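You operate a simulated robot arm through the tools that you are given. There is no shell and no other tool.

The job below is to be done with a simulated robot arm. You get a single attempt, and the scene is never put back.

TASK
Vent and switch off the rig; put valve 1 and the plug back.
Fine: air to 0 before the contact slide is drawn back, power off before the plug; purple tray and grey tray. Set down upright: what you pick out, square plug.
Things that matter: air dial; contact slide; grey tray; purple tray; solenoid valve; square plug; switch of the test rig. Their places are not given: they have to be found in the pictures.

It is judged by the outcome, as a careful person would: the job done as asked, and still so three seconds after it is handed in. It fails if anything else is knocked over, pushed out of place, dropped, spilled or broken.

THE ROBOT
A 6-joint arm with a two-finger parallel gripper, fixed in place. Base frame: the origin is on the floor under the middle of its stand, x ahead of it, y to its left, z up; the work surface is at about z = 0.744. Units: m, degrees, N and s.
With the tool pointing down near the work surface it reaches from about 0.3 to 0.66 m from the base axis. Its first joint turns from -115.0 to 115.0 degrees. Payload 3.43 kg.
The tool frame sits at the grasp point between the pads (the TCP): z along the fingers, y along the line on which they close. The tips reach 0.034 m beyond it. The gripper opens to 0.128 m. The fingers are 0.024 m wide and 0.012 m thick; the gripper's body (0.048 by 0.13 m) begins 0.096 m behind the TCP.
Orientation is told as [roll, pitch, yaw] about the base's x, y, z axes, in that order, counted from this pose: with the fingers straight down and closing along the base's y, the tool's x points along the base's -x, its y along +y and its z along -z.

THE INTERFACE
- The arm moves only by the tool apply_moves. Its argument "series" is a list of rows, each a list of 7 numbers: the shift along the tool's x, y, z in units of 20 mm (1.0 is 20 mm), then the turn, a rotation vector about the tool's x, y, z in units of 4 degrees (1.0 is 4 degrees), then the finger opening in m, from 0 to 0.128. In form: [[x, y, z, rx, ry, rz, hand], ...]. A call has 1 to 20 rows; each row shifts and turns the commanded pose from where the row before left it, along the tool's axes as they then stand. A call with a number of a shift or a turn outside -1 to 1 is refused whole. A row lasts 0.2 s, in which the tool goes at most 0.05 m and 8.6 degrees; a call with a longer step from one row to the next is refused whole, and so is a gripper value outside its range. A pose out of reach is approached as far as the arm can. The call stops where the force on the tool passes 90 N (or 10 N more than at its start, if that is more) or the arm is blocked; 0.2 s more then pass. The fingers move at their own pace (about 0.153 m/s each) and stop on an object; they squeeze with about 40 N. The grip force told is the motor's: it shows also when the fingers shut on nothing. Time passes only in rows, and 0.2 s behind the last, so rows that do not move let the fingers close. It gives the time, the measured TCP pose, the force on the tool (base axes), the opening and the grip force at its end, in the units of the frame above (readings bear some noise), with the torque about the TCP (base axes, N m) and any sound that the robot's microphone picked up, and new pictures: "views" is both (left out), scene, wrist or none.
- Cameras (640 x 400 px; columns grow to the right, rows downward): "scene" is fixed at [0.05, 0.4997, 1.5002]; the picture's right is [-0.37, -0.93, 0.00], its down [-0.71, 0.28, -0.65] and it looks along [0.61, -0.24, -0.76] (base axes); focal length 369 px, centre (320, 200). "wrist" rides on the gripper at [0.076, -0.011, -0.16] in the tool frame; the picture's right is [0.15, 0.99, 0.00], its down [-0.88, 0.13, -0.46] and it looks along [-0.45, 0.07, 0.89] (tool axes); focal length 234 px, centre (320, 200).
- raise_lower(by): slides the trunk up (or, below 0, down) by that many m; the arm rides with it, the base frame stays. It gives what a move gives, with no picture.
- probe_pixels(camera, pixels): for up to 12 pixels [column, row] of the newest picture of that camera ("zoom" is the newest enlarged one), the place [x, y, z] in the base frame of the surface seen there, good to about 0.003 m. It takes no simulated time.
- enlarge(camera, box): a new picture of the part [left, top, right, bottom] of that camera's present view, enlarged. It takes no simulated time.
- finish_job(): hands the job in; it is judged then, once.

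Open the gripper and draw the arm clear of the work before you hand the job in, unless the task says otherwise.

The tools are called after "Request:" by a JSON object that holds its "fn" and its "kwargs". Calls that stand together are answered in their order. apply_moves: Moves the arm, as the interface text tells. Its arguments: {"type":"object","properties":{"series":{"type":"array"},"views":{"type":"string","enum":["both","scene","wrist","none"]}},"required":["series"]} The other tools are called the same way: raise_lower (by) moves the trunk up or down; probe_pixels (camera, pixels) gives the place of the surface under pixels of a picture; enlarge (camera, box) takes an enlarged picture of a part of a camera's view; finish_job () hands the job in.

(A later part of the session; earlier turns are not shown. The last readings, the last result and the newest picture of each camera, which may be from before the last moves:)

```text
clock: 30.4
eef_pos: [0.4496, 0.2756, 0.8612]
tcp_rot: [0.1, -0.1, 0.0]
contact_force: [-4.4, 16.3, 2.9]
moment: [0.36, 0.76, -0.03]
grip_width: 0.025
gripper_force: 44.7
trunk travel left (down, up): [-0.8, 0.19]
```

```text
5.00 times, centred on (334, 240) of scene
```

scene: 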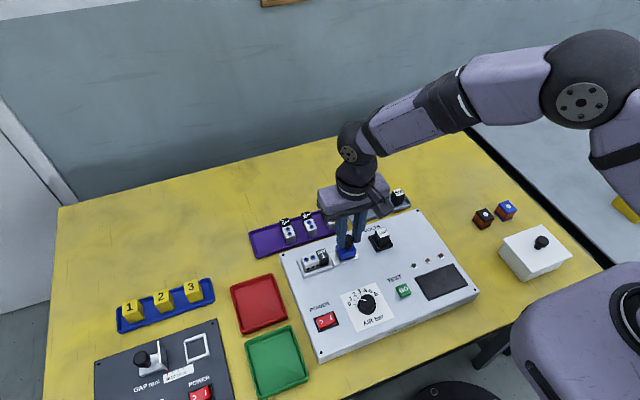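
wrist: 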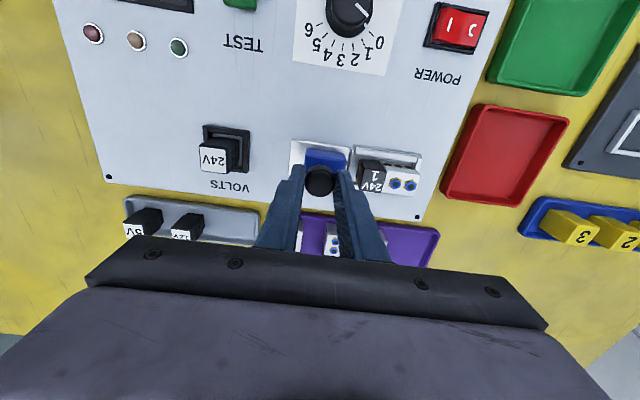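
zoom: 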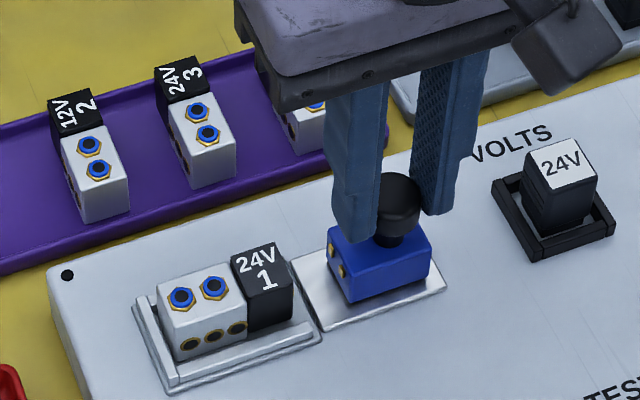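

A 16 N reaction in +y shows the end stop is reached (~26 mm travel). I'll relax the pull, open, and rise straight up, then look at the valve.

Request:
{"fn": "apply_moves", "kwargs": {"series": [[0, 0.15, 0, 0, 0, 0, 0.0], [0, 0, 0, 0, 0, 0, 0.055], [0, 0, 0, 0, 0, 0, 0.055], [0, 0, -1, 0, 0, 0, 0.055], [0, 0, -1, 0, 0, 0, 0.055], [0, 0, -1, 0, 0, 0, 0.055], [0, 0, -1, 0, 0, 0, 0.055], [0, 0, -1, 0, 0, 0, 0.08], [0, 1, 0, 0, 0, 0, 0.08], [0, 1, 0, 0, 0, 0, 0.08], [0, 1, 0, 0, 0, 0, 0.08], [0, 1, 0, 0, 0, 0, 0.08], [0, 0, 0, 0, 0, 0, 0.08]]}}

Request:
{"fn": "enlarge", "kwargs": {"camera": "wrist", "box": [220, 90, 420, 215]}}

Request:
{"fn": "enlarge", "kwargs": {"camera": "scene", "box": [270, 200, 398, 280]}}

```text
clock: 33.2
eef_pos: [0.4498, 0.3543, 0.9625]
tcp_rot: [0.1, -0.1, 0.1]
contact_force: [1.0, -0.6, -0.8]
moment: [-0.03, -0.01, 0.01]
grip_width: 0.0799
gripper_force: 0.1
trunk travel left (down, up): [-0.8, 0.19]
```

scene: 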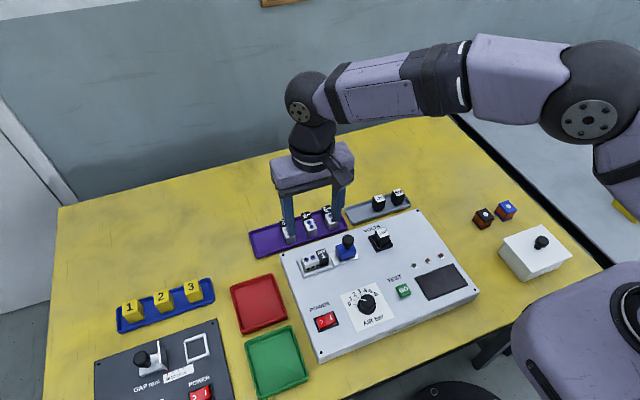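
wrist: 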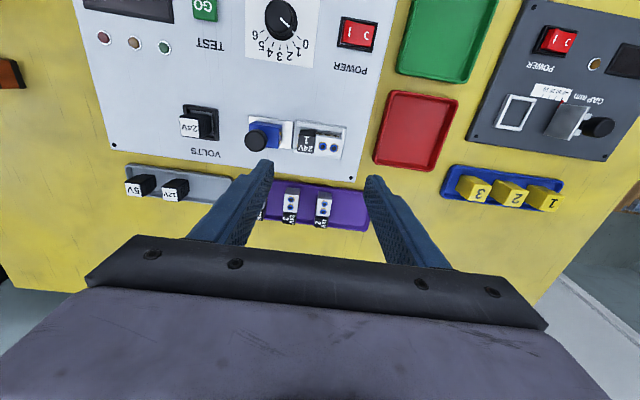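

```text
3.20 times, centred on (320, 152) of wrist
```

zoom: 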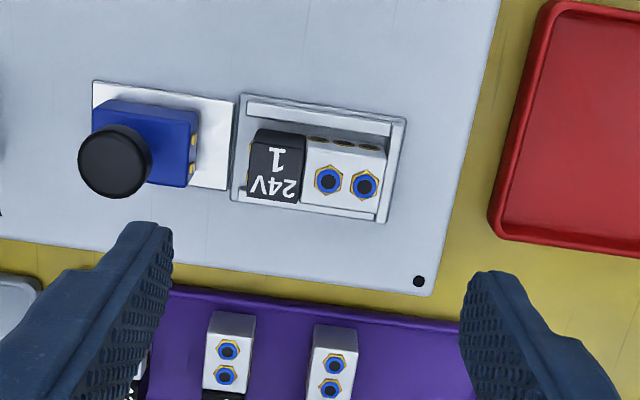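

```text
5.00 times, centred on (334, 240) of scene
```

zoom: 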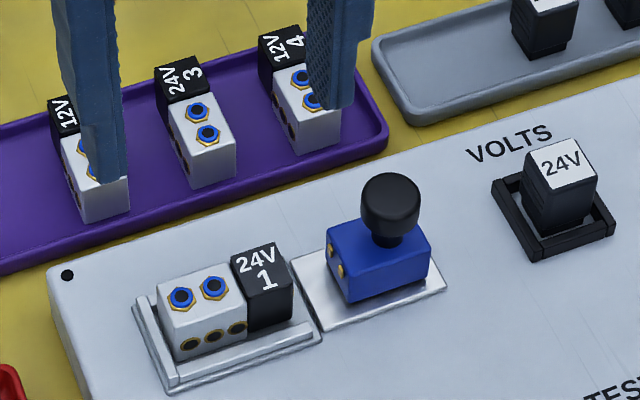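

The slide is drawn back, contacts clear of the valve. Now I'll examine the nest and the purple tray for the pick and place.

Request:
{"fn": "enlarge", "kwargs": {"camera": "scene", "box": [240, 190, 360, 270]}}

Request:
{"fn": "probe_pixels", "kwargs": {"camera": "zoom", "pixels": [[60, 240], [50, 352], [85, 365], [300, 285], [345, 140], [200, 185], [120, 240], [170, 290], [230, 160], [330, 165], [205, 300], [275, 235]]}}

Request:
{"fn": "enlarge", "kwargs": {"camera": "wrist", "box": [284, 110, 364, 160]}}

```text
5.00 times, centred on (300, 230) of scene
```

zoom: 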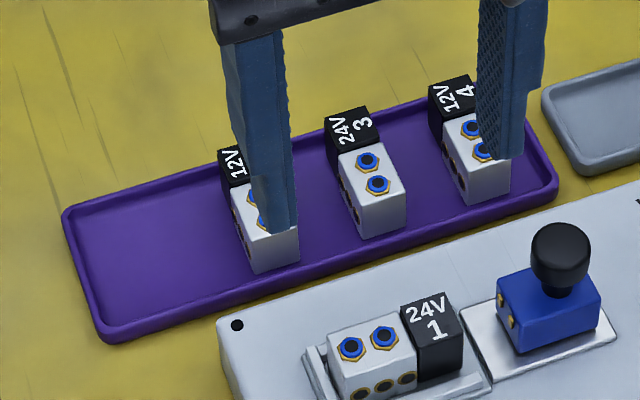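

```text
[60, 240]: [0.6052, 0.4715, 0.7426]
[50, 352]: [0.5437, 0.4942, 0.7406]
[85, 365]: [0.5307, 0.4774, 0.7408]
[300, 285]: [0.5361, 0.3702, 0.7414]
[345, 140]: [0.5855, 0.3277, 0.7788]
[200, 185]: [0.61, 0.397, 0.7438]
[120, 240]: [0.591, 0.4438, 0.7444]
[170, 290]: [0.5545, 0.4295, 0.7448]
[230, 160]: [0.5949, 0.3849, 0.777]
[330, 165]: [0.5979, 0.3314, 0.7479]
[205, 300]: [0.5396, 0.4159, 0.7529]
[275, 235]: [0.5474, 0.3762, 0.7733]
```

```text
8.00 times, centred on (324, 135) of wrist
```

zoom: 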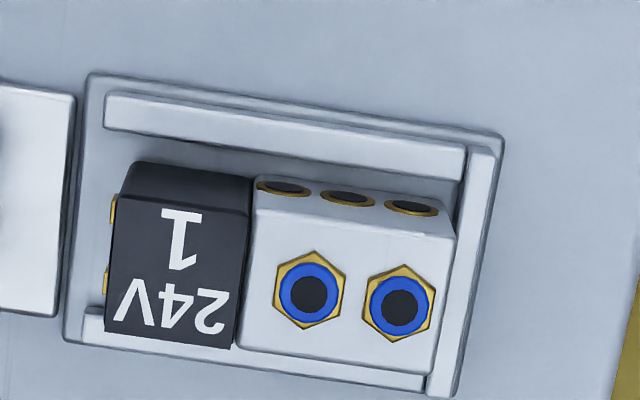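

The nest has low rails on both x sides and an end wall at +y. I'll probe rail heights and valve corners.

Request:
{"fn": "probe_pixels", "kwargs": {"camera": "zoom", "pixels": [[120, 110], [440, 160], [290, 125], [200, 155], [470, 230], [475, 165], [250, 350], [420, 372], [100, 330], [80, 200], [90, 85], [490, 140]]}}

Request:
{"fn": "probe_pixels", "kwargs": {"camera": "zoom", "pixels": [[125, 205], [240, 215], [110, 325], [225, 340], [265, 215], [445, 240], [430, 365], [250, 340], [350, 270], [345, 345], [350, 200], [180, 250]]}}

```text
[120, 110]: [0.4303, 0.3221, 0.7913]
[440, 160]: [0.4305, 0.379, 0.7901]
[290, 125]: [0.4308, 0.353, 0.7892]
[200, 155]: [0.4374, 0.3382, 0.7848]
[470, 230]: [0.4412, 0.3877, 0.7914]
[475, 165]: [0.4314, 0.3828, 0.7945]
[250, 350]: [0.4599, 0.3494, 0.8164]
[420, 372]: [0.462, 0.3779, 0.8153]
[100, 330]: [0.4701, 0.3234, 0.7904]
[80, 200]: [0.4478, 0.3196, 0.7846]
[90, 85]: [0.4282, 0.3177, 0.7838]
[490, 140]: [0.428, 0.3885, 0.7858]
```

```text
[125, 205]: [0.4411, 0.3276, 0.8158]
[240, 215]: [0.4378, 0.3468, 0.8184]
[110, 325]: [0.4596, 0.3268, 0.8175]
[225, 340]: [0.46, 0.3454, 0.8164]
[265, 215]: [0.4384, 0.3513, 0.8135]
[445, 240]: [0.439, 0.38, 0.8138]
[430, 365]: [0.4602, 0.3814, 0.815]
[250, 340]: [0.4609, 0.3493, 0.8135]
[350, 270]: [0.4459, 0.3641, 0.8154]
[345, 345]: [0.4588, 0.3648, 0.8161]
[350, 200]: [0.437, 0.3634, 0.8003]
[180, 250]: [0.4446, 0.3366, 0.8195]
```

The valve is at x 0.438–0.461, y 0.326–0.382, base z≈0.7845. The tray's free left slot is far out (~0.57, 0.44), so I'll test reach there at a safe height and get a closer look at the tray.

Request:
{"fn": "apply_moves", "kwargs": {"series": [[-1, 0.5, 0, 0, 0, 0, 0.05], [-1, 0.5, 0, 0, 0, 0, 0.05], [-1, 0.5, 0, 0, 0, 0, 0.05], [-1, 0.5, 0, 0, 0, 0, 0.05], [-1, 0.5, 0, 0, 0, 0, 0.05], [-1, 0.5, 0, 0, 0, 0, 0.05], [0, 0.5, 0, 0, 0, 0, 0.05], [0, 0.5, 0, 0, 0, 0, 0.05], [0, 0, 0, 0, 0, 0, 0.05]]}}

Request:
{"fn": "enlarge", "kwargs": {"camera": "wrist", "box": [180, 100, 420, 250]}}

```text
clock: 35.2
eef_pos: [0.5122, 0.3894, 0.9571]
tcp_rot: [0.0, 0.0, 0.0]
contact_force: [-1.0, 0.4, -0.5]
moment: [0.02, -0.01, -0.04]
grip_width: 0.0502
gripper_force: 0.1
out of reach, approached as far as the arm can: row 4, 5, 6, 7, 8
trunk travel left (down, up): [-0.8, 0.19]
```

scene: 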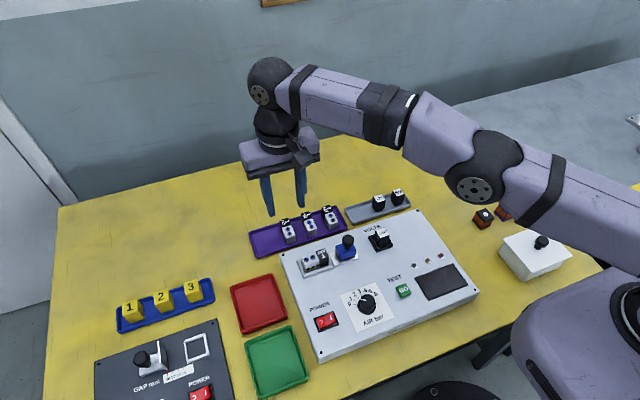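
wrist: 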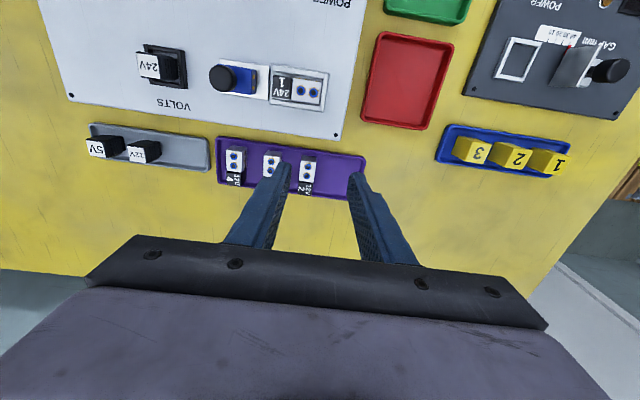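

```text
2.67 times, centred on (300, 175) of wrist
```

zoom: 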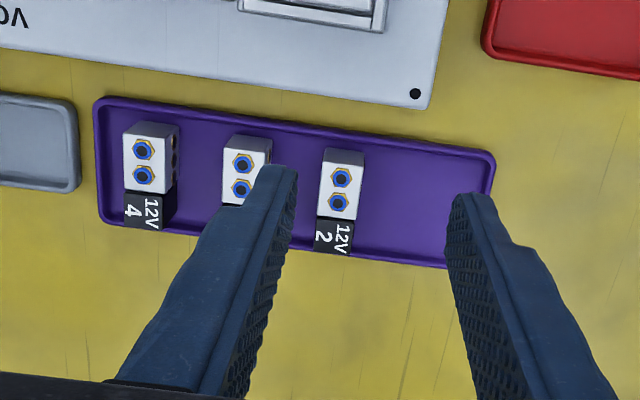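

The arm is stretched out at r≈0.64 with the tool vertical, so the free slot (around (0.57, 0.44), r≈0.72) needs the tool tilted outward about its closing axis. I'll test this empty-handed at height: tilt ry −28°.

Request:
{"fn": "apply_moves", "kwargs": {"series": [[0, 0, 0, 0, -1, 0, 0.05], [0, 0, 0, 0, -1, 0, 0.05], [0, 0, 0, 0, -1, 0, 0.05], [0, 0, 0, 0, -1, 0, 0.05], [0, 0, 0, 0, -1, 0, 0.05], [0, 0, 0, 0, -1, 0, 0.05], [0, 0, 0, 0, -1, 0, 0.05], [0, 0, 0, 0, 0, 0, 0.05], [0, 0, 0, 0, 0, 0, 0.05]]}}

```text
clock: 37.2
eef_pos: [0.5116, 0.3896, 0.9565]
tcp_rot: [0.0, -28.0, -0.1]
contact_force: [-0.2, 0.7, 0.4]
moment: [-0.01, -0.01, -0.02]
grip_width: 0.05
gripper_force: 0.0
trunk travel left (down, up): [-0.8, 0.19]
```

scene: 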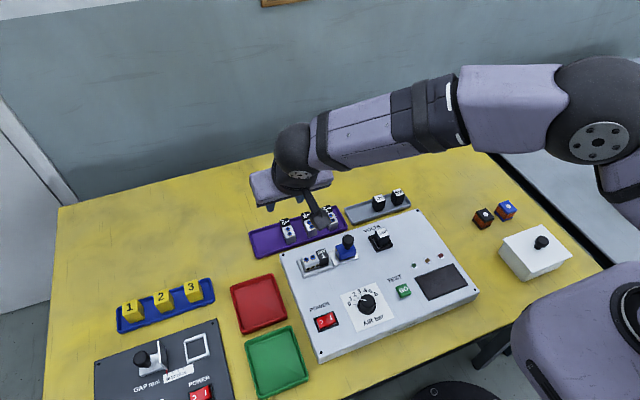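
wrist: 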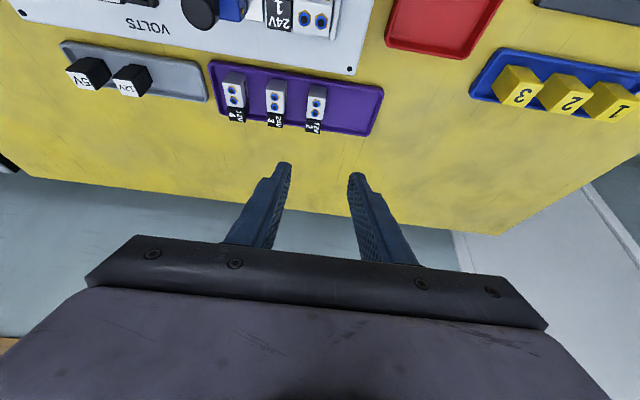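

The tilt works (pitch −28°) and the commanded pose follows the actual one. I'll now move to above the free slot at (0.57, 0.437, 0.88) with this tilt to check reach.

Request:
{"fn": "apply_moves", "kwargs": {"series": [[-0.128, 0.392, 0.79, 0, 0, 0, 0.05], [-0.128, 0.392, 0.79, 0, 0, 0, 0.05], [-0.128, 0.392, 0.79, 0, 0, 0, 0.05], [-0.128, 0.392, 0.79, 0, 0, 0, 0.05], [-0.128, 0.392, 0.79, 0, 0, 0, 0.05], [-0.128, 0.392, 0.79, 0, 0, 0, 0.05], [0, 0, 0, 0, 0, 0, 0.05]]}}

Request:
{"fn": "enlarge", "kwargs": {"camera": "wrist", "box": [160, 60, 400, 210]}}

Request:
{"fn": "enlarge", "kwargs": {"camera": "scene", "box": [230, 150, 390, 270]}}

```text
clock: 38.8
eef_pos: [0.5705, 0.4349, 0.8814]
tcp_rot: [-0.1, -28.0, 0.0]
contact_force: [0.0, 0.3, 0.2]
moment: [0.03, 0.06, -0.01]
grip_width: 0.0501
gripper_force: 0.1
trunk travel left (down, up): [-0.8, 0.19]
```

scene: 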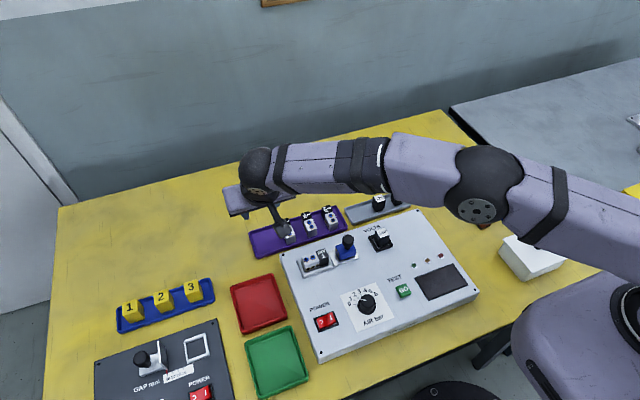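
wrist: 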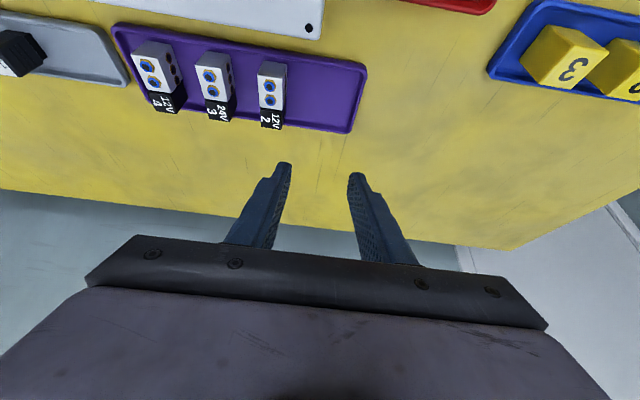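

```text
2.67 times, centred on (280, 135) of wrist
```

zoom: 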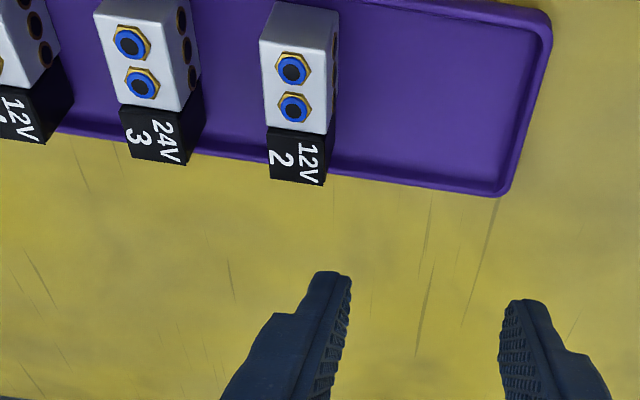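

```text
3.33 times, centred on (310, 210) of scene
```

zoom: 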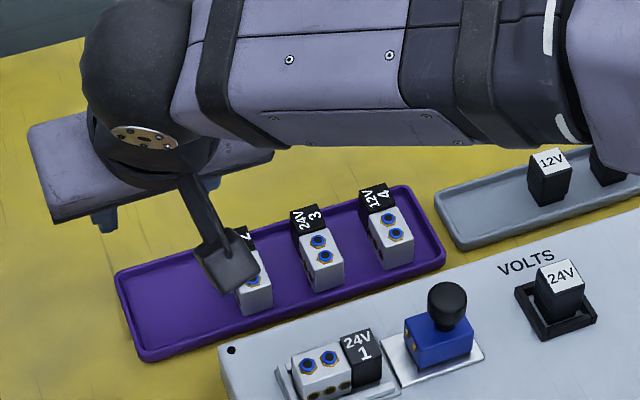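

Reach is good with tilt. I'll measure the tray's rim, floor and valve positions from the wrist view.

Request:
{"fn": "enlarge", "kwargs": {"camera": "wrist", "box": [220, 40, 380, 140]}}

Request:
{"fn": "probe_pixels", "kwargs": {"camera": "zoom", "pixels": [[586, 105], [578, 98], [500, 365], [530, 370], [380, 200], [480, 220], [300, 80], [440, 310], [250, 290], [300, 85], [160, 160], [190, 130]]}}

```text
4.00 times, centred on (300, 90) of wrist
```

zoom: 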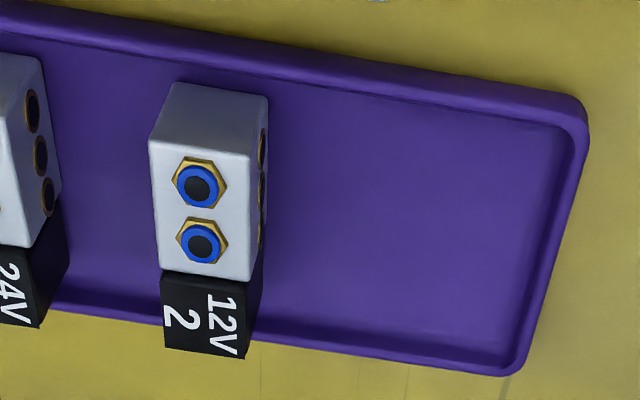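

```text
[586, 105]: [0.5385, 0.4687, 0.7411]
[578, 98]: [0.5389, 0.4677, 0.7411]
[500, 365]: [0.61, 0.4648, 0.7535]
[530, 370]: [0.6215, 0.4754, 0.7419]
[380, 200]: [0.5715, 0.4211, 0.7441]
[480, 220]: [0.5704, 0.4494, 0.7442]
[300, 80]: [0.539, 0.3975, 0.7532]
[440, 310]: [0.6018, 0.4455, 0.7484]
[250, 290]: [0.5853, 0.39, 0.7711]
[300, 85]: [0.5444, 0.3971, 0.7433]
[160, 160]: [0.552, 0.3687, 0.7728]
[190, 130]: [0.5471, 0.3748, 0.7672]
```

I'll average several floor and valve-top points for better height values.

Request:
{"fn": "probe_pixels", "kwargs": {"camera": "zoom", "pixels": [[350, 150], [350, 250], [400, 150], [400, 250], [450, 150], [450, 250], [500, 150], [480, 280], [420, 300], [320, 200], [320, 280], [530, 200]]}}

Request:
{"fn": "probe_pixels", "kwargs": {"camera": "zoom", "pixels": [[165, 180], [240, 170], [245, 220], [165, 250], [200, 150], [180, 290], [245, 300], [170, 345], [235, 355], [240, 265], [155, 145], [252, 160]]}}

Request:
{"fn": "probe_pixels", "kwargs": {"camera": "zoom", "pixels": [[575, 150], [560, 220], [540, 290], [400, 85], [500, 100], [460, 362], [400, 350], [520, 340], [570, 120], [545, 130], [490, 330], [620, 200]]}}

```text
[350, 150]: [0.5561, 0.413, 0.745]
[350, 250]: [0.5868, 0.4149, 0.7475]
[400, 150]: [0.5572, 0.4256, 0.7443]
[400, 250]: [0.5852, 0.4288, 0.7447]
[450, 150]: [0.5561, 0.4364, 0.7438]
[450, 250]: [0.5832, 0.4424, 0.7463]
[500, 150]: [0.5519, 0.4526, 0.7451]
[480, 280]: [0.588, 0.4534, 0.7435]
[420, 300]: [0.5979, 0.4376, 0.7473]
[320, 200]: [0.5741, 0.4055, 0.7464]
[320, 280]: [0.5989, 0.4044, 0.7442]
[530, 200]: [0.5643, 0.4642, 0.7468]
```

```text
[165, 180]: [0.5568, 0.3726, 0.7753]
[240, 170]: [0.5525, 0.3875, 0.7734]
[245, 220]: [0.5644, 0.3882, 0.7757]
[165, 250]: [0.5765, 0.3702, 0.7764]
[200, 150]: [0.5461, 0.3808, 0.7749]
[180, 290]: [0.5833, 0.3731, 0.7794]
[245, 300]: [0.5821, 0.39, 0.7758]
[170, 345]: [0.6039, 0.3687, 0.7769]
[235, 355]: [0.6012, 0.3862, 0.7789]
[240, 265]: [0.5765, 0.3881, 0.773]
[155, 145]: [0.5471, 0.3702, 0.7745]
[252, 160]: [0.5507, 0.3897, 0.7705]
```

```text
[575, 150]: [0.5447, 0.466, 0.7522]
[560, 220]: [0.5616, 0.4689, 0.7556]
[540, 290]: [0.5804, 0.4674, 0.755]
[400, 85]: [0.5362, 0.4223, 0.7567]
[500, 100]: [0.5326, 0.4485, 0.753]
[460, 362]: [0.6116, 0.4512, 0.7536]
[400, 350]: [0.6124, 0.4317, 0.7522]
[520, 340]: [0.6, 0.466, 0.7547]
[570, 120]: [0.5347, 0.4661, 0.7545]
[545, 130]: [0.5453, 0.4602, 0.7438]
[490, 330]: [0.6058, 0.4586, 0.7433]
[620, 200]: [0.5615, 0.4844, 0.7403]
```

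Tray floor z≈0.7454, rim ≈0.754, free area x 0.54–0.607, y 0.39–0.463; nest floor ≈0.7849 (drop 39.5 mm). I'll test the actual low placing pose empty-handed with 24° tilt at (0.57, 0.434, 0.80).

Request:
{"fn": "apply_moves", "kwargs": {"series": [[0, 0, 0, 0, 1, 0, 0.04], [0, 0, 0, 0, 0, 0, 0.04], [0.326, 0, 0.73, 0, 0, 0, 0.04], [0.326, 0, 0.73, 0, 0, 0, 0.04], [0.326, 0, 0.73, 0, 0, 0, 0.04], [0.326, 0, 0.73, 0, 0, 0, 0.04], [0.326, 0, 0.73, 0, 0, 0, 0.04], [0, 0, 0, 0, 0, 0, 0.04]]}}

Request:
{"fn": "enlarge", "kwargs": {"camera": "scene", "box": [230, 150, 390, 270]}}

```text
clock: 40.6
eef_pos: [0.5689, 0.4332, 0.7967]
tcp_rot: [-0.1, -23.9, 0.0]
contact_force: [0.0, -0.3, 0.0]
moment: [0.02, -0.02, -0.03]
grip_width: 0.04
gripper_force: 0.0
out of reach, approached as far as the arm can: row 7
trunk travel left (down, up): [-0.8, 0.19]
```

scene: 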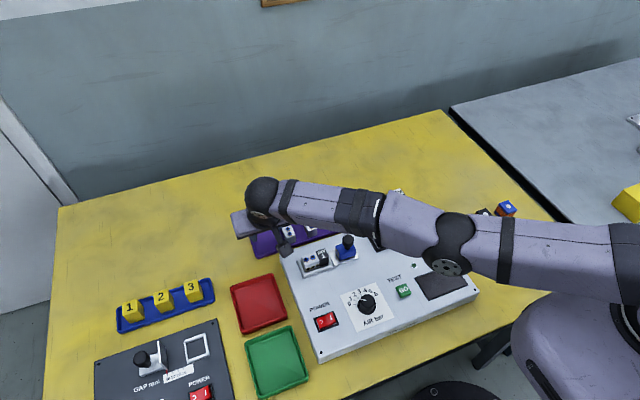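
wrist: 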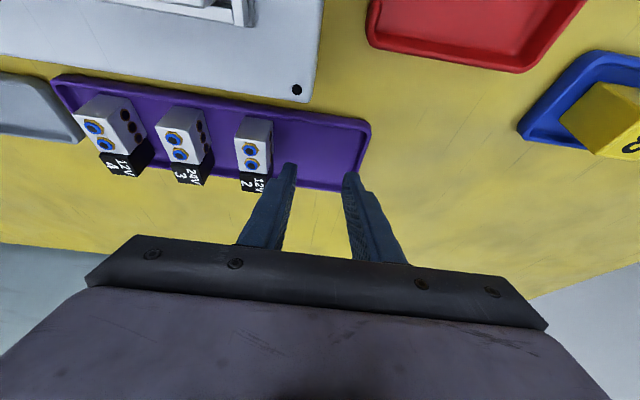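

```text
3.33 times, centred on (310, 210) of scene
```

zoom: 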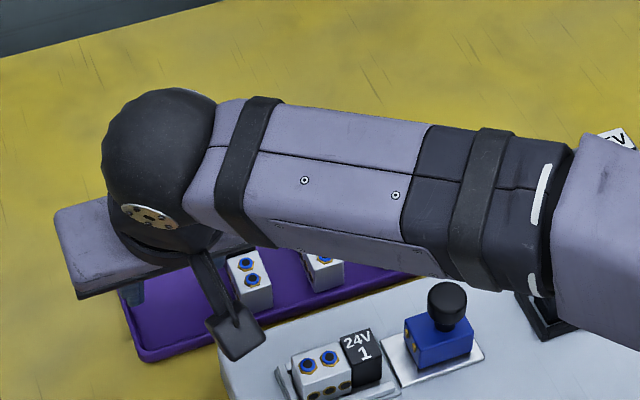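

At 24° the pose just reaches the limit near z 0.797; my estimate puts the shoulder ≈0.1 m above the wrist there, so lowering the trunk ~0.09 will add reach. First I'll rise and back off clear of everything.

Request:
{"fn": "apply_moves", "kwargs": {"series": [[-0.407, 0, -0.914, 0, 0, 0, 0.04], [-0.407, 0, -0.914, 0, 0, 0, 0.04], [-0.407, 0, -0.914, 0, 0, 0, 0.04], [-0.407, 0, -0.914, 0, 0, 0, 0.04], [-0.407, 0, -0.914, 0, 0, 0, 0.04], [0.914, -0.75, -0.407, 0, 0, 0, 0.05], [0.914, -0.75, -0.407, 0, 0, 0, 0.05], [0.914, -0.75, -0.407, 0, 0, 0, 0.05], [0.914, -0.75, -0.407, 0, 0, 0, 0.05], [0.914, -0.75, -0.407, 0, 0, 0, 0.05], [0.914, 0, -0.407, 0, 0, 0, 0.05], [-0.407, 0, -0.914, 0, 0, 0, 0.05], [-0.407, 0, -0.914, 0, 0, 0, 0.05], [-0.407, 0, -0.914, 0, 0, 0, 0.05], [-0.407, 0, -0.914, 0, 0, 0, 0.05], [-0.407, 0, -0.914, 0, 0, 0, 0.05], [0, 0, 0, 0, 0, 0, 0.05]]}}

```text
clock: 44.2
eef_pos: [0.5487, 0.4508, 1.0019]
tcp_rot: [0.0, -24.0, 0.0]
contact_force: [-0.5, -1.0, 0.8]
moment: [-0.02, 0.01, 0.03]
grip_width: 0.0498
gripper_force: 0.1
out of reach, approached as far as the arm can: row 2, 5, 6, 7, 8, 9, 10, 11, 15
trunk travel left (down, up): [-0.8, 0.19]
```

scene: 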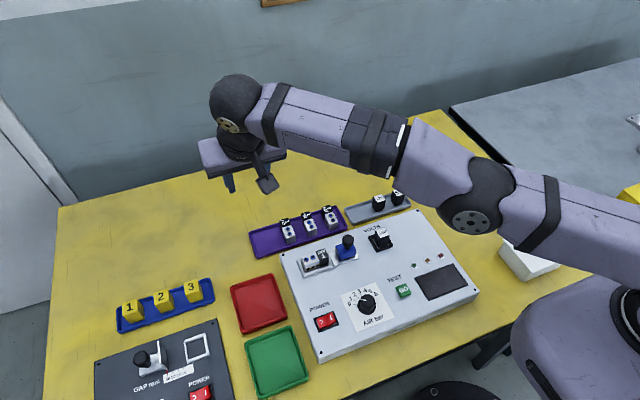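
wrist: 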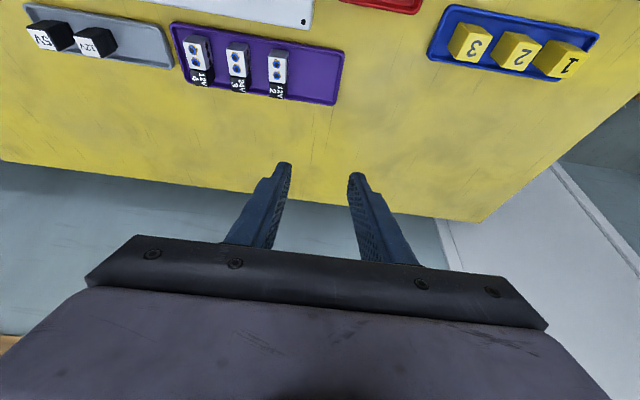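

Near full stretch the solver got stuck and drifted (now at (0.549, 0.451, 1.002)), so I must keep margin from the limit. I'll move inward at this height.

Request:
{"fn": "apply_moves", "kwargs": {"series": [[0.609, -0.75, -0.271, 0, 0, 0, 0.05], [0.609, -0.75, -0.271, 0, 0, 0, 0.05], [0.609, -0.75, -0.271, 0, 0, 0, 0.05], [0.609, -0.75, -0.271, 0, 0, 0, 0.05], [0.609, -0.75, -0.271, 0, 0, 0, 0.05], [0.609, -0.75, -0.271, 0, 0, 0, 0.05], [0, 0, 0, 0, 0, 0, 0.05]], "views": "scene"}}

```text
clock: 45.8
eef_pos: [0.5441, 0.4461, 1.02]
tcp_rot: [-0.2, -23.8, 0.0]
contact_force: [-0.1, 0.4, 0.8]
moment: [-0.01, -0.02, -0.01]
grip_width: 0.0503
gripper_force: 0.1
out of reach, approached as far as the arm can: row 1, 2, 3, 4, 5, 6
trunk travel left (down, up): [-0.8, 0.19]
```

scene: 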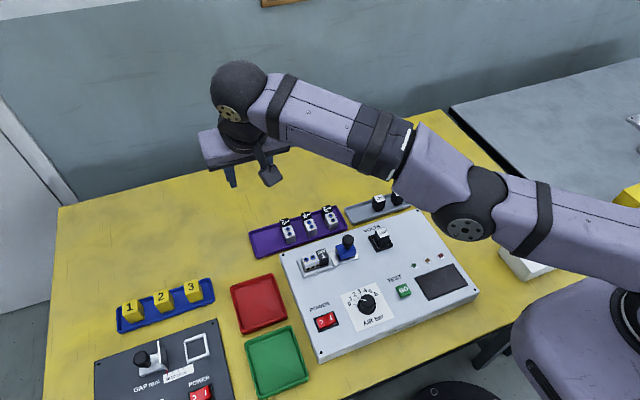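

The arm is stuck at its straight-elbow limit. Earlier, tilting more pulled the wrist inward and freed it, so I'll tilt further (ry −) to unlock it.

Request:
{"fn": "apply_moves", "kwargs": {"series": [[0, 0, 0, 0, -1, 0, 0.05], [0, 0, 0, 0, -1, 0, 0.05], [0, 0, 0, 0, -1, 0, 0.05], [0, 0, 0, 0, -1, 0, 0.05], [0, 0, 0, 0, 0, 0, 0.05]], "views": "scene"}}

```text
clock: 47.0
eef_pos: [0.57, 0.4798, 1.0288]
tcp_rot: [-0.1, -40.0, 0.0]
contact_force: [0.5, -0.4, 0.9]
moment: [-0.01, 0.0, -0.03]
grip_width: 0.0501
gripper_force: 0.1
out of reach, approached as far as the arm can: row 1, 2, 3, 4
trunk travel left (down, up): [-0.8, 0.19]
```

scene: 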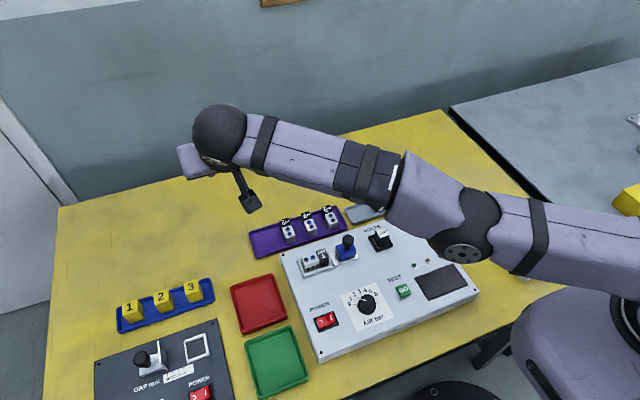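

The elbow appears held at its straight limit; moving the wrist downward should bend the elbow the right way. There's nothing below the hand at this height, so I'll go down a little.

Request:
{"fn": "apply_moves", "kwargs": {"series": [[0.643, 0, 0.766, 0, 0, 0, 0.05], [0.643, 0, 0.766, 0, 0, 0, 0.05], [0.643, 0, 0.766, 0, 0, 0, 0.05], [0, 0, 0, 0, 0, 0, 0.05]], "views": "scene"}}

```text
clock: 48.0
eef_pos: [0.5752, 0.4835, 0.9703]
tcp_rot: [-0.1, -40.0, -0.1]
contact_force: [0.2, -0.7, -0.8]
moment: [0.02, 0.02, 0.0]
grip_width: 0.0498
gripper_force: 0.1
out of reach, approached as far as the arm can: row 2
trunk travel left (down, up): [-0.8, 0.19]
```

scene: 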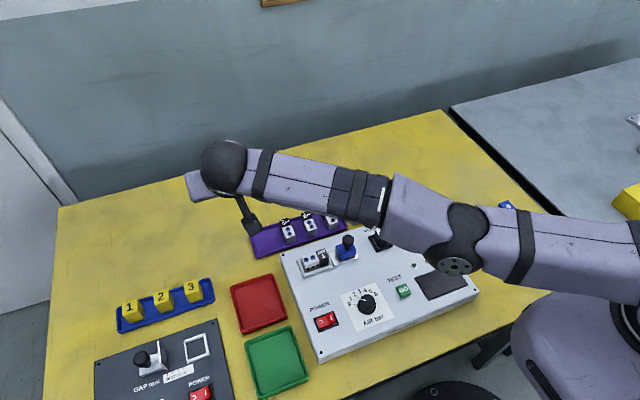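

It slid down along the limit. Now I'll command inward-and-down to bring it off the boundary.

Request:
{"fn": "apply_moves", "kwargs": {"series": [[0.758, -0.48, 0.017, 0, 0, 0, 0.05], [0.758, -0.48, 0.017, 0, 0, 0, 0.05], [0.758, -0.48, 0.017, 0, 0, 0, 0.05], [0, 0, 0, 0, 0, 0, 0.05]], "views": "scene"}}

```text
clock: 49.0
eef_pos: [0.5643, 0.4914, 0.9437]
tcp_rot: [-0.1, -40.0, 0.0]
contact_force: [0.1, -0.5, 0.3]
moment: [0.04, -0.02, 0.0]
grip_width: 0.0498
gripper_force: 0.1
out of reach, approached as far as the arm can: row 1, 2, 3
trunk travel left (down, up): [-0.8, 0.19]
```

scene: 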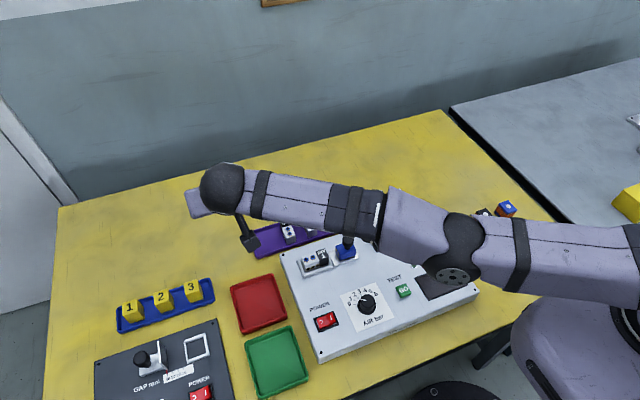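

Still on the boundary. I'll check the surroundings below (blue tray blocks) and then move mainly down, with slight inward motion, so the elbow bends upward.

Request:
{"fn": "probe_pixels", "kwargs": {"camera": "scene", "pixels": [[193, 290], [213, 283], [205, 300], [260, 300], [222, 188], [458, 262], [445, 285], [250, 245]]}}

Request:
{"fn": "apply_moves", "kwargs": {"series": [[0.766, -0.193, 0.663, 0, 0, 0, 0.05], [0.766, -0.193, 0.663, 0, 0, 0, 0.05], [0, 0, 0, 0, 0, 0, 0.05]], "views": "scene"}}

```text
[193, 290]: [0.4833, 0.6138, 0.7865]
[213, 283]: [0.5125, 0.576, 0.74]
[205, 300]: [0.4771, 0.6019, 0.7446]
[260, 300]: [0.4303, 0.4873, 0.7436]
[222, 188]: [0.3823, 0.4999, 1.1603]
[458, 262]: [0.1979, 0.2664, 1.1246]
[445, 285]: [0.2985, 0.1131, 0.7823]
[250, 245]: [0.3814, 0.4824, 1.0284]
```

```text
clock: 49.8
eef_pos: [0.5633, 0.493, 0.9031]
tcp_rot: [-0.3, -39.9, 0.0]
contact_force: [0.1, 0.1, 0.6]
moment: [-0.04, 0.01, 0.0]
grip_width: 0.0501
gripper_force: 0.1
out of reach, approached as far as the arm can: row 1, 2
trunk travel left (down, up): [-0.8, 0.19]
```

scene: 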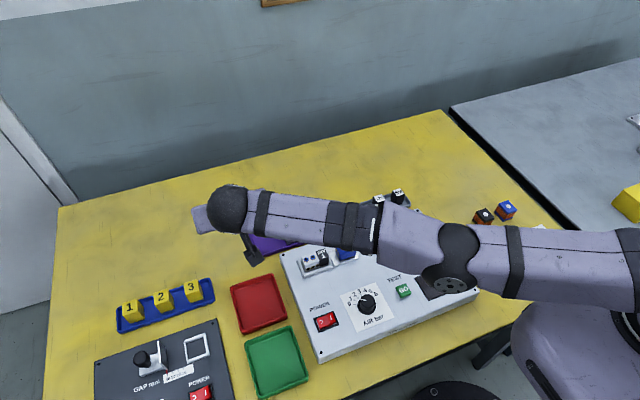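

The wrist stays on a constant-radius sphere, so the elbow is locked slightly past straight. To free it I need downward plus outward motion (through straight into elbow-up); I'll raise the trunk first to gain vertical room.

Request:
{"fn": "raise_lower", "kwargs": {"by": 0.15}}

```text
clock: 51.5
eef_pos: [0.5639, 0.4923, 1.0529]
tcp_rot: [-0.3, -39.9, 0.0]
contact_force: [0.3, 0.0, -0.9]
moment: [0.0, -0.02, -0.03]
grip_width: 0.0502
gripper_force: 0.0
trunk travel left (down, up): [-0.95, 0.04]
```

Trunk is up 0.15. Now down+outward rows, then down, then down+inward, watching whether the arm comes off the limit.

Request:
{"fn": "apply_moves", "kwargs": {"series": [[0.398, 0.385, 0.97, 0, 0, 0, 0.05], [0.398, 0.385, 0.97, 0, 0, 0, 0.05], [0.643, 0, 0.766, 0, 0, 0, 0.05], [0.643, 0, 0.766, 0, 0, 0, 0.05], [0.727, -0.385, 0.37, 0, 0, 0, 0.05], [0.727, -0.385, 0.37, 0, 0, 0, 0.05], [0.727, -0.385, 0.37, 0, 0, 0, 0.05], [0, 0, 0, 0, 0, 0, 0.05]], "views": "scene"}}

```text
clock: 53.4
eef_pos: [0.5447, 0.4812, 0.9223]
tcp_rot: [-0.3, -39.9, 0.0]
contact_force: [0.1, 0.0, -0.4]
moment: [0.01, -0.02, 0.01]
grip_width: 0.0497
gripper_force: 0.1
out of reach, approached as far as the arm can: row 1, 2, 3, 6, 7
trunk travel left (down, up): [-0.95, 0.04]
```

scene: 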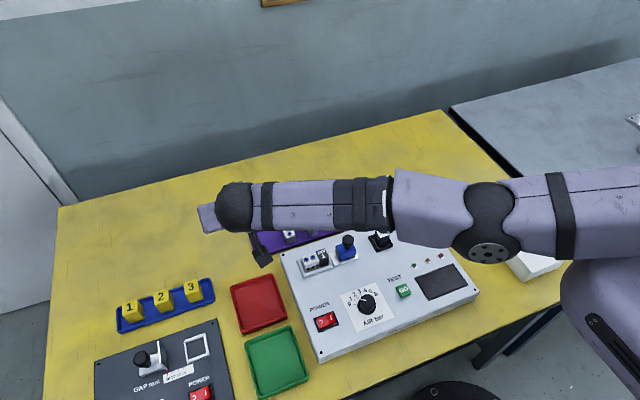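

Analysis: the elbow sits hyperextended (radius 0.640 vs 0.648 max). I'll move up along the limit to gain room, then sweep down while pressing outward so the elbow passes through straight.

Request:
{"fn": "apply_moves", "kwargs": {"series": [[-0.643, 0, -0.766, 0, 0, 0, 0.05], [-0.643, 0, -0.766, 0, 0, 0, 0.05], [-0.643, 0, -0.766, 0, 0, 0, 0.05], [-0.643, 0, -0.766, 0, 0, 0, 0.05], [-0.643, 0, -0.766, 0, 0, 0, 0.05], [-0.643, 0, -0.766, 0, 0, 0, 0.05], [-0.643, 0, -0.766, 0, 0, 0, 0.05], [-0.643, 0, -0.766, 0, 0, 0, 0.05], [-0.643, 0, -0.766, 0, 0, 0, 0.05], [-0.643, 0, -0.766, 0, 0, 0, 0.05], [-0.643, 0, -0.766, 0, 0, 0, 0.05], [0, 0, 0, 0, 0, 0, 0.05]], "views": "scene"}}

```text
clock: 56.0
eef_pos: [0.5584, 0.498, 1.1397]
tcp_rot: [-0.2, -40.0, 0.0]
contact_force: [1.5, 0.4, 0.0]
moment: [0.02, -0.03, -0.01]
grip_width: 0.0503
gripper_force: 0.1
out of reach, approached as far as the arm can: row 1, 2, 3, 4, 6
trunk travel left (down, up): [-0.95, 0.04]
```

scene: 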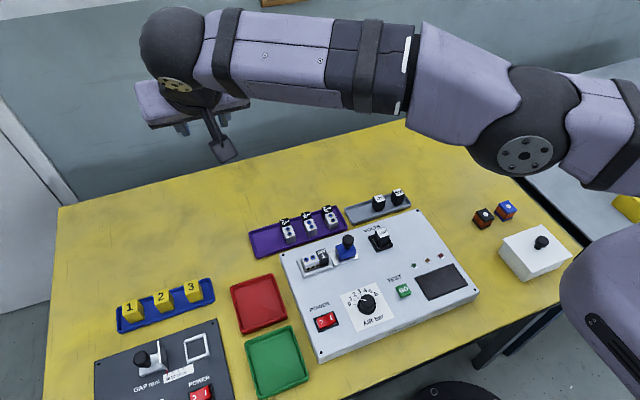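

Now I'll sweep downward with outward pressing for several rows and read the resulting radius.

Request:
{"fn": "apply_moves", "kwargs": {"series": [[0.242, 0.545, 0.972, 0, 0, 0, 0.05], [0.242, 0.545, 0.972, 0, 0, 0, 0.05], [0.242, 0.545, 0.972, 0, 0, 0, 0.05], [0.242, 0.545, 0.972, 0, 0, 0, 0.05]], "views": "none"}}

```text
clock: 57.0
eef_pos: [0.5536, 0.5038, 1.0696]
tcp_rot: [-0.2, -40.0, 0.1]
contact_force: [-0.2, 0.1, 0.5]
moment: [0.0, -0.01, 0.03]
grip_width: 0.0503
gripper_force: 0.0
out of reach, approached as far as the arm can: row 1, 2, 3, 4
trunk travel left (down, up): [-0.95, 0.04]
```

The arm is straight and pressed outward; now I'll sweep exactly tangentially downward (no radial error) so the elbow can start to bend upward.

Request:
{"fn": "apply_moves", "kwargs": {"series": [[0.659, -0.023, 0.753, 0, 0, 0, 0.05], [0.672, -0.046, 0.742, 0, 0, 0, 0.05], [0.683, -0.07, 0.727, 0, 0, 0, 0.05], [0.698, -0.093, 0.714, 0, 0, 0, 0.05], [0.709, -0.116, 0.697, 0, 0, 0, 0.05]], "views": "scene"}}

```text
clock: 58.1
eef_pos: [0.5489, 0.4929, 0.97]
tcp_rot: [-0.2, -40.0, -0.1]
contact_force: [0.1, 0.2, -0.6]
moment: [0.02, -0.02, -0.03]
grip_width: 0.0501
gripper_force: 0.0
trunk travel left (down, up): [-0.95, 0.04]
```

scene: 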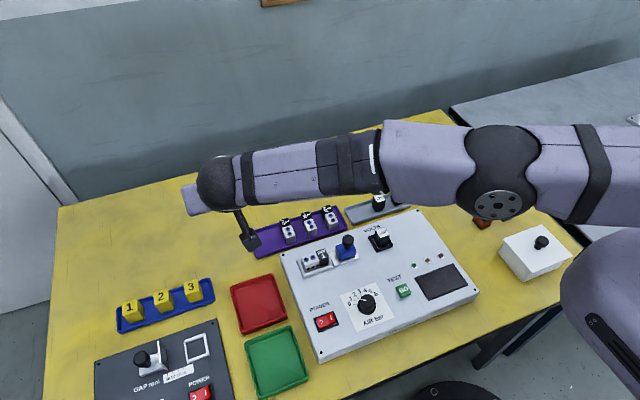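

All rows were reachable. Now tangential-down with a little inward to see whether the elbow folds properly.

Request:
{"fn": "apply_moves", "kwargs": {"series": [[0.75, -0.18, 0.65, 0, 0, 0, 0.05], [0.764, -0.213, 0.638, 0, 0, 0, 0.05]], "views": "scene"}}

```text
clock: 58.8
eef_pos: [0.542, 0.4848, 0.9295]
tcp_rot: [-0.2, -39.9, 0.0]
contact_force: [-0.3, -0.5, -0.5]
moment: [0.02, 0.0, -0.01]
grip_width: 0.0502
gripper_force: 0.0
trunk travel left (down, up): [-0.95, 0.04]
```

scene: 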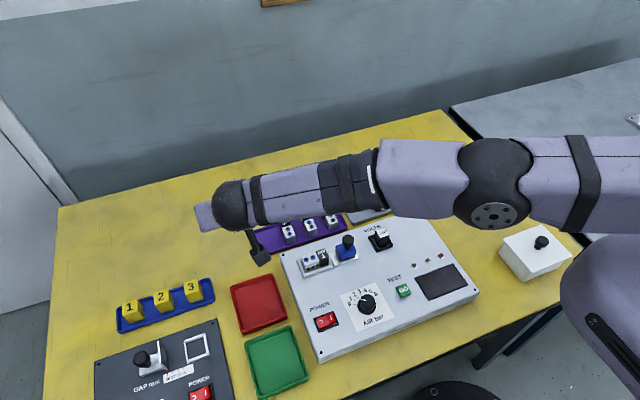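

Still no flags, radius now shrinking. I'll try small purely inward rows.

Request:
{"fn": "apply_moves", "kwargs": {"series": [[0.097, -0.155, -0.08, 0, 0, 0, 0.05], [0.15, -0.23, -0.12, 0, 0, 0, 0.05], [0.2, -0.31, -0.16, 0, 0, 0, 0.05], [0.2, -0.31, -0.16, 0, 0, 0, 0.05]], "views": "none"}}

```text
clock: 59.8
eef_pos: [0.5252, 0.4657, 0.9308]
tcp_rot: [-0.3, -39.9, -0.1]
contact_force: [-0.1, 1.1, 0.4]
moment: [0.01, -0.03, -0.01]
grip_width: 0.0499
gripper_force: 0.1
trunk travel left (down, up): [-0.95, 0.04]
```

Unlocked — it now moves inward freely (I'll keep a margin from full stretch from now on). I'll retreat well inward and rise.

Request:
{"fn": "apply_moves", "kwargs": {"series": [[0.575, -0.667, -0.482, 0, 0, 0, 0.05], [0.575, -0.667, -0.482, 0, 0, 0, 0.05], [0.575, -0.667, -0.482, 0, 0, 0, 0.05], [0.575, -0.667, -0.482, 0, 0, 0, 0.05], [0.575, -0.667, -0.482, 0, 0, 0, 0.05], [0.575, -0.667, -0.482, 0, 0, 0, 0.05], [-0.643, 0, -0.766, 0, 0, 0, 0.05], [-0.643, 0, -0.766, 0, 0, 0, 0.05], [-0.643, 0, -0.766, 0, 0, 0, 0.05], [-0.643, 0, -0.766, 0, 0, 0, 0.05], [-0.643, 0, -0.766, 0, 0, 0, 0.05], [-0.643, 0, -0.766, 0, 0, 0, 0.05], [-0.643, 0, -0.766, 0, 0, 0, 0.05], [-0.643, 0, -0.766, 0, 0, 0, 0.05], [-0.643, 0, -0.766, 0, 0, 0, 0.05], [-0.643, 0, -0.766, 0, 0, 0, 0.05], [0, 0, 0, 0, 0, 0, 0.05]], "views": "scene"}}

```text
clock: 63.4
eef_pos: [0.4337, 0.3863, 1.1311]
tcp_rot: [-0.3, -40.0, 0.0]
contact_force: [0.3, -0.6, -0.3]
moment: [-0.02, 0.01, 0.0]
grip_width: 0.0499
gripper_force: 0.1
trunk travel left (down, up): [-0.95, 0.04]
```

scene: 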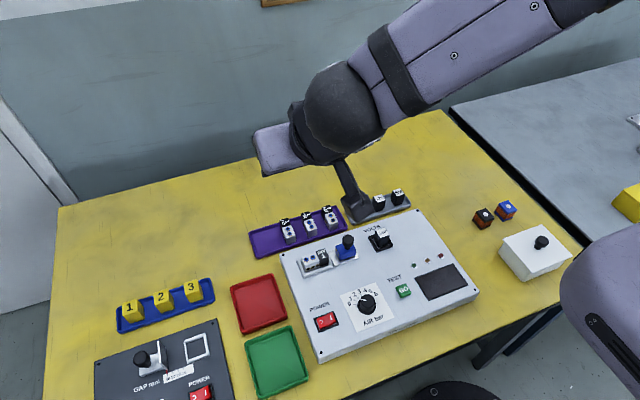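

The arm is back in the elbow-up state and nothing in the scene moved. I'll set tilt to 27°, shift slightly inward and up, then lower the trunk to a net −0.10 for the best reach.

Request:
{"fn": "apply_moves", "kwargs": {"series": [[0, 0, 0, 0, 1, 0, 0.05], [0, 0, 0, 0, 1, 0, 0.05], [0, 0, 0, 0, 1, 0, 0.05], [0, 0, 0, 0, 0.25, 0, 0.05], [-0.454, -0.78, -0.891, 0, 0, 0, 0.05], [-0.454, -0.78, -0.891, 0, 0, 0, 0.05], [-0.454, -0.78, -0.891, 0, 0, 0, 0.05], [0, 0, 0, 0, 0, 0, 0.05]], "views": "none"}}

Request:
{"fn": "raise_lower", "kwargs": {"by": -0.25}}

```text
clock: 65.2
eef_pos: [0.4366, 0.3422, 1.19]
tcp_rot: [-0.2, -26.8, 0.1]
contact_force: [0.3, 0.2, -0.5]
moment: [0.01, 0.04, 0.0]
grip_width: 0.05
gripper_force: 0.0
trunk travel left (down, up): [-0.95, 0.04]
```

```text
clock: 67.7
eef_pos: [0.4362, 0.3408, 0.9408]
tcp_rot: [-0.2, -26.8, 0.0]
contact_force: [0.0, 0.6, 0.5]
moment: [-0.01, 0.01, 0.02]
grip_width: 0.0499
gripper_force: 0.0
trunk travel left (down, up): [-0.7, 0.29]
```

Trunk is at net −0.10, TCP at (0.436, 0.341, 0.941). Now I'll turn the tilted tool −90° about base z so it closes along x over the valve (first half).

Request:
{"fn": "apply_moves", "kwargs": {"series": [[0, 0, 0, 0.4643, 0, 0.9113, 0.05], [0, 0, 0, 0.4643, 0, 0.9113, 0.05], [0, 0, 0, 0.4643, 0, 0.9113, 0.05], [0, 0, 0, 0.4643, 0, 0.9113, 0.05], [0, 0, 0, 0.4643, 0, 0.9113, 0.05], [0, 0, 0, 0.4643, 0, 0.9113, 0.05], [0, 0, 0, 0.4643, 0, 0.9113, 0.05], [0, 0, 0, 0.4643, 0, 0.9113, 0.05], [0, 0, 0, 0.4643, 0, 0.9113, 0.05], [0, 0, 0, 0.4643, 0, 0.9113, 0.05], [0, 0, 0, 0.4643, 0, 0.9113, 0.05]], "views": "scene"}}

```text
clock: 70.1
eef_pos: [0.4349, 0.3405, 0.9413]
tcp_rot: [-0.2, -27.1, -45.2]
contact_force: [0.2, -0.1, 0.2]
moment: [-0.02, -0.01, 0.03]
grip_width: 0.0499
gripper_force: 0.0
trunk travel left (down, up): [-0.7, 0.29]
```

scene: 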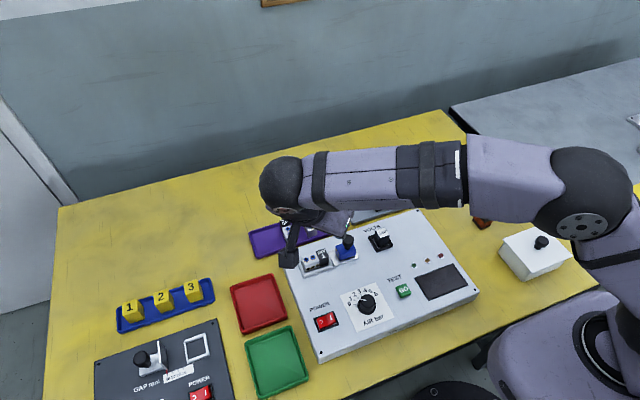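

Halfway (yaw −45°), no problems. I'll complete the other 45°.

Request:
{"fn": "apply_moves", "kwargs": {"series": [[0, 0, 0, 0.4643, 0, 0.9113, 0.05], [0, 0, 0, 0.4643, 0, 0.9113, 0.05], [0, 0, 0, 0.4643, 0, 0.9113, 0.05], [0, 0, 0, 0.4643, 0, 0.9113, 0.05], [0, 0, 0, 0.4643, 0, 0.9113, 0.05], [0, 0, 0, 0.4643, 0, 0.9113, 0.05], [0, 0, 0, 0.4643, 0, 0.9113, 0.05], [0, 0, 0, 0.4643, 0, 0.9113, 0.05], [0, 0, 0, 0.4643, 0, 0.9113, 0.05], [0, 0, 0, 0.4643, 0, 0.9113, 0.05], [0, 0, 0, 0.4643, 0, 0.9113, 0.05], [0, 0, 0, 0, 0, 0, 0.05]]}}

Request:
{"fn": "enlarge", "kwargs": {"camera": "wrist", "box": [220, 80, 420, 205]}}

```text
clock: 72.7
eef_pos: [0.4321, 0.336, 0.9409]
tcp_rot: [-0.1, -27.2, -90.3]
contact_force: [0.5, 1.0, -0.1]
moment: [-0.01, -0.01, 0.05]
grip_width: 0.0501
gripper_force: 0.1
out of reach, approached as far as the arm can: row 11
trunk travel left (down, up): [-0.7, 0.29]
```

scene: 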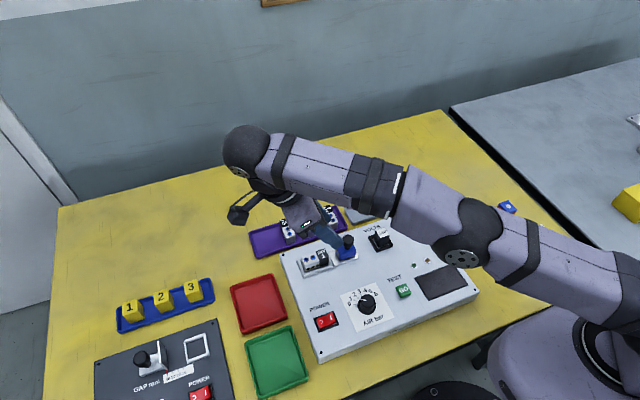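
wrist: 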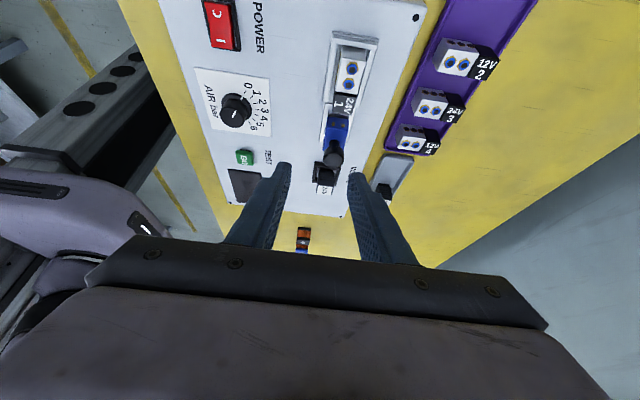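

```text
3.20 times, centred on (320, 142) of wrist
```

zoom: 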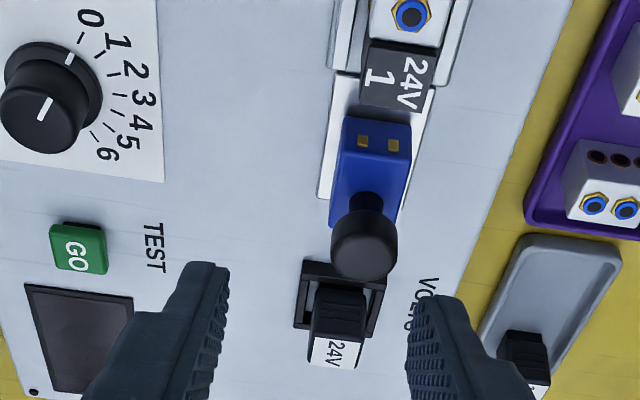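

That orientation (wrist outboard) is at the reach limit, so I'll instead grasp with the wrist on the −y side (yaw +90°), which has ample reach both at the nest and at the tray. Rotating back about base z first.

Request:
{"fn": "apply_moves", "kwargs": {"series": [[0, 0, 0, -0.4643, 0, -0.9113, 0.05], [0, 0, 0, -0.4643, 0, -0.9113, 0.05], [0, 0, 0, -0.4643, 0, -0.9113, 0.05], [0, 0, 0, -0.4643, 0, -0.9113, 0.05], [0, 0, 0, -0.4643, 0, -0.9113, 0.05], [0, 0, 0, -0.4643, 0, -0.9113, 0.05], [0, 0, 0, -0.4643, 0, -0.9113, 0.05], [0, 0, 0, -0.4643, 0, -0.9113, 0.05]], "views": "scene"}}

```text
clock: 74.5
eef_pos: [0.4328, 0.3369, 0.9414]
tcp_rot: [0.0, -27.2, -57.3]
contact_force: [0.8, 0.8, -0.3]
moment: [0.02, 0.04, 0.0]
grip_width: 0.0501
gripper_force: 0.0
trunk travel left (down, up): [-0.7, 0.29]
```

scene: 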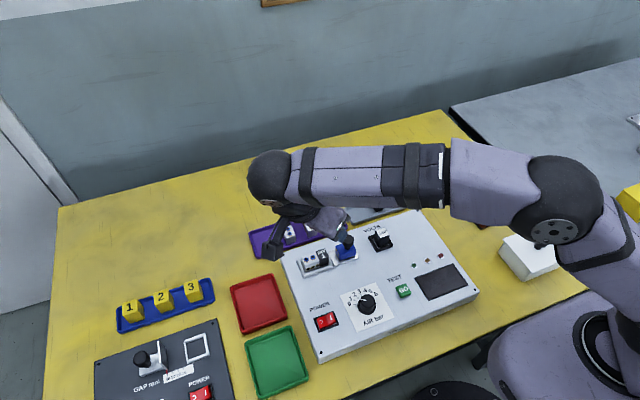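

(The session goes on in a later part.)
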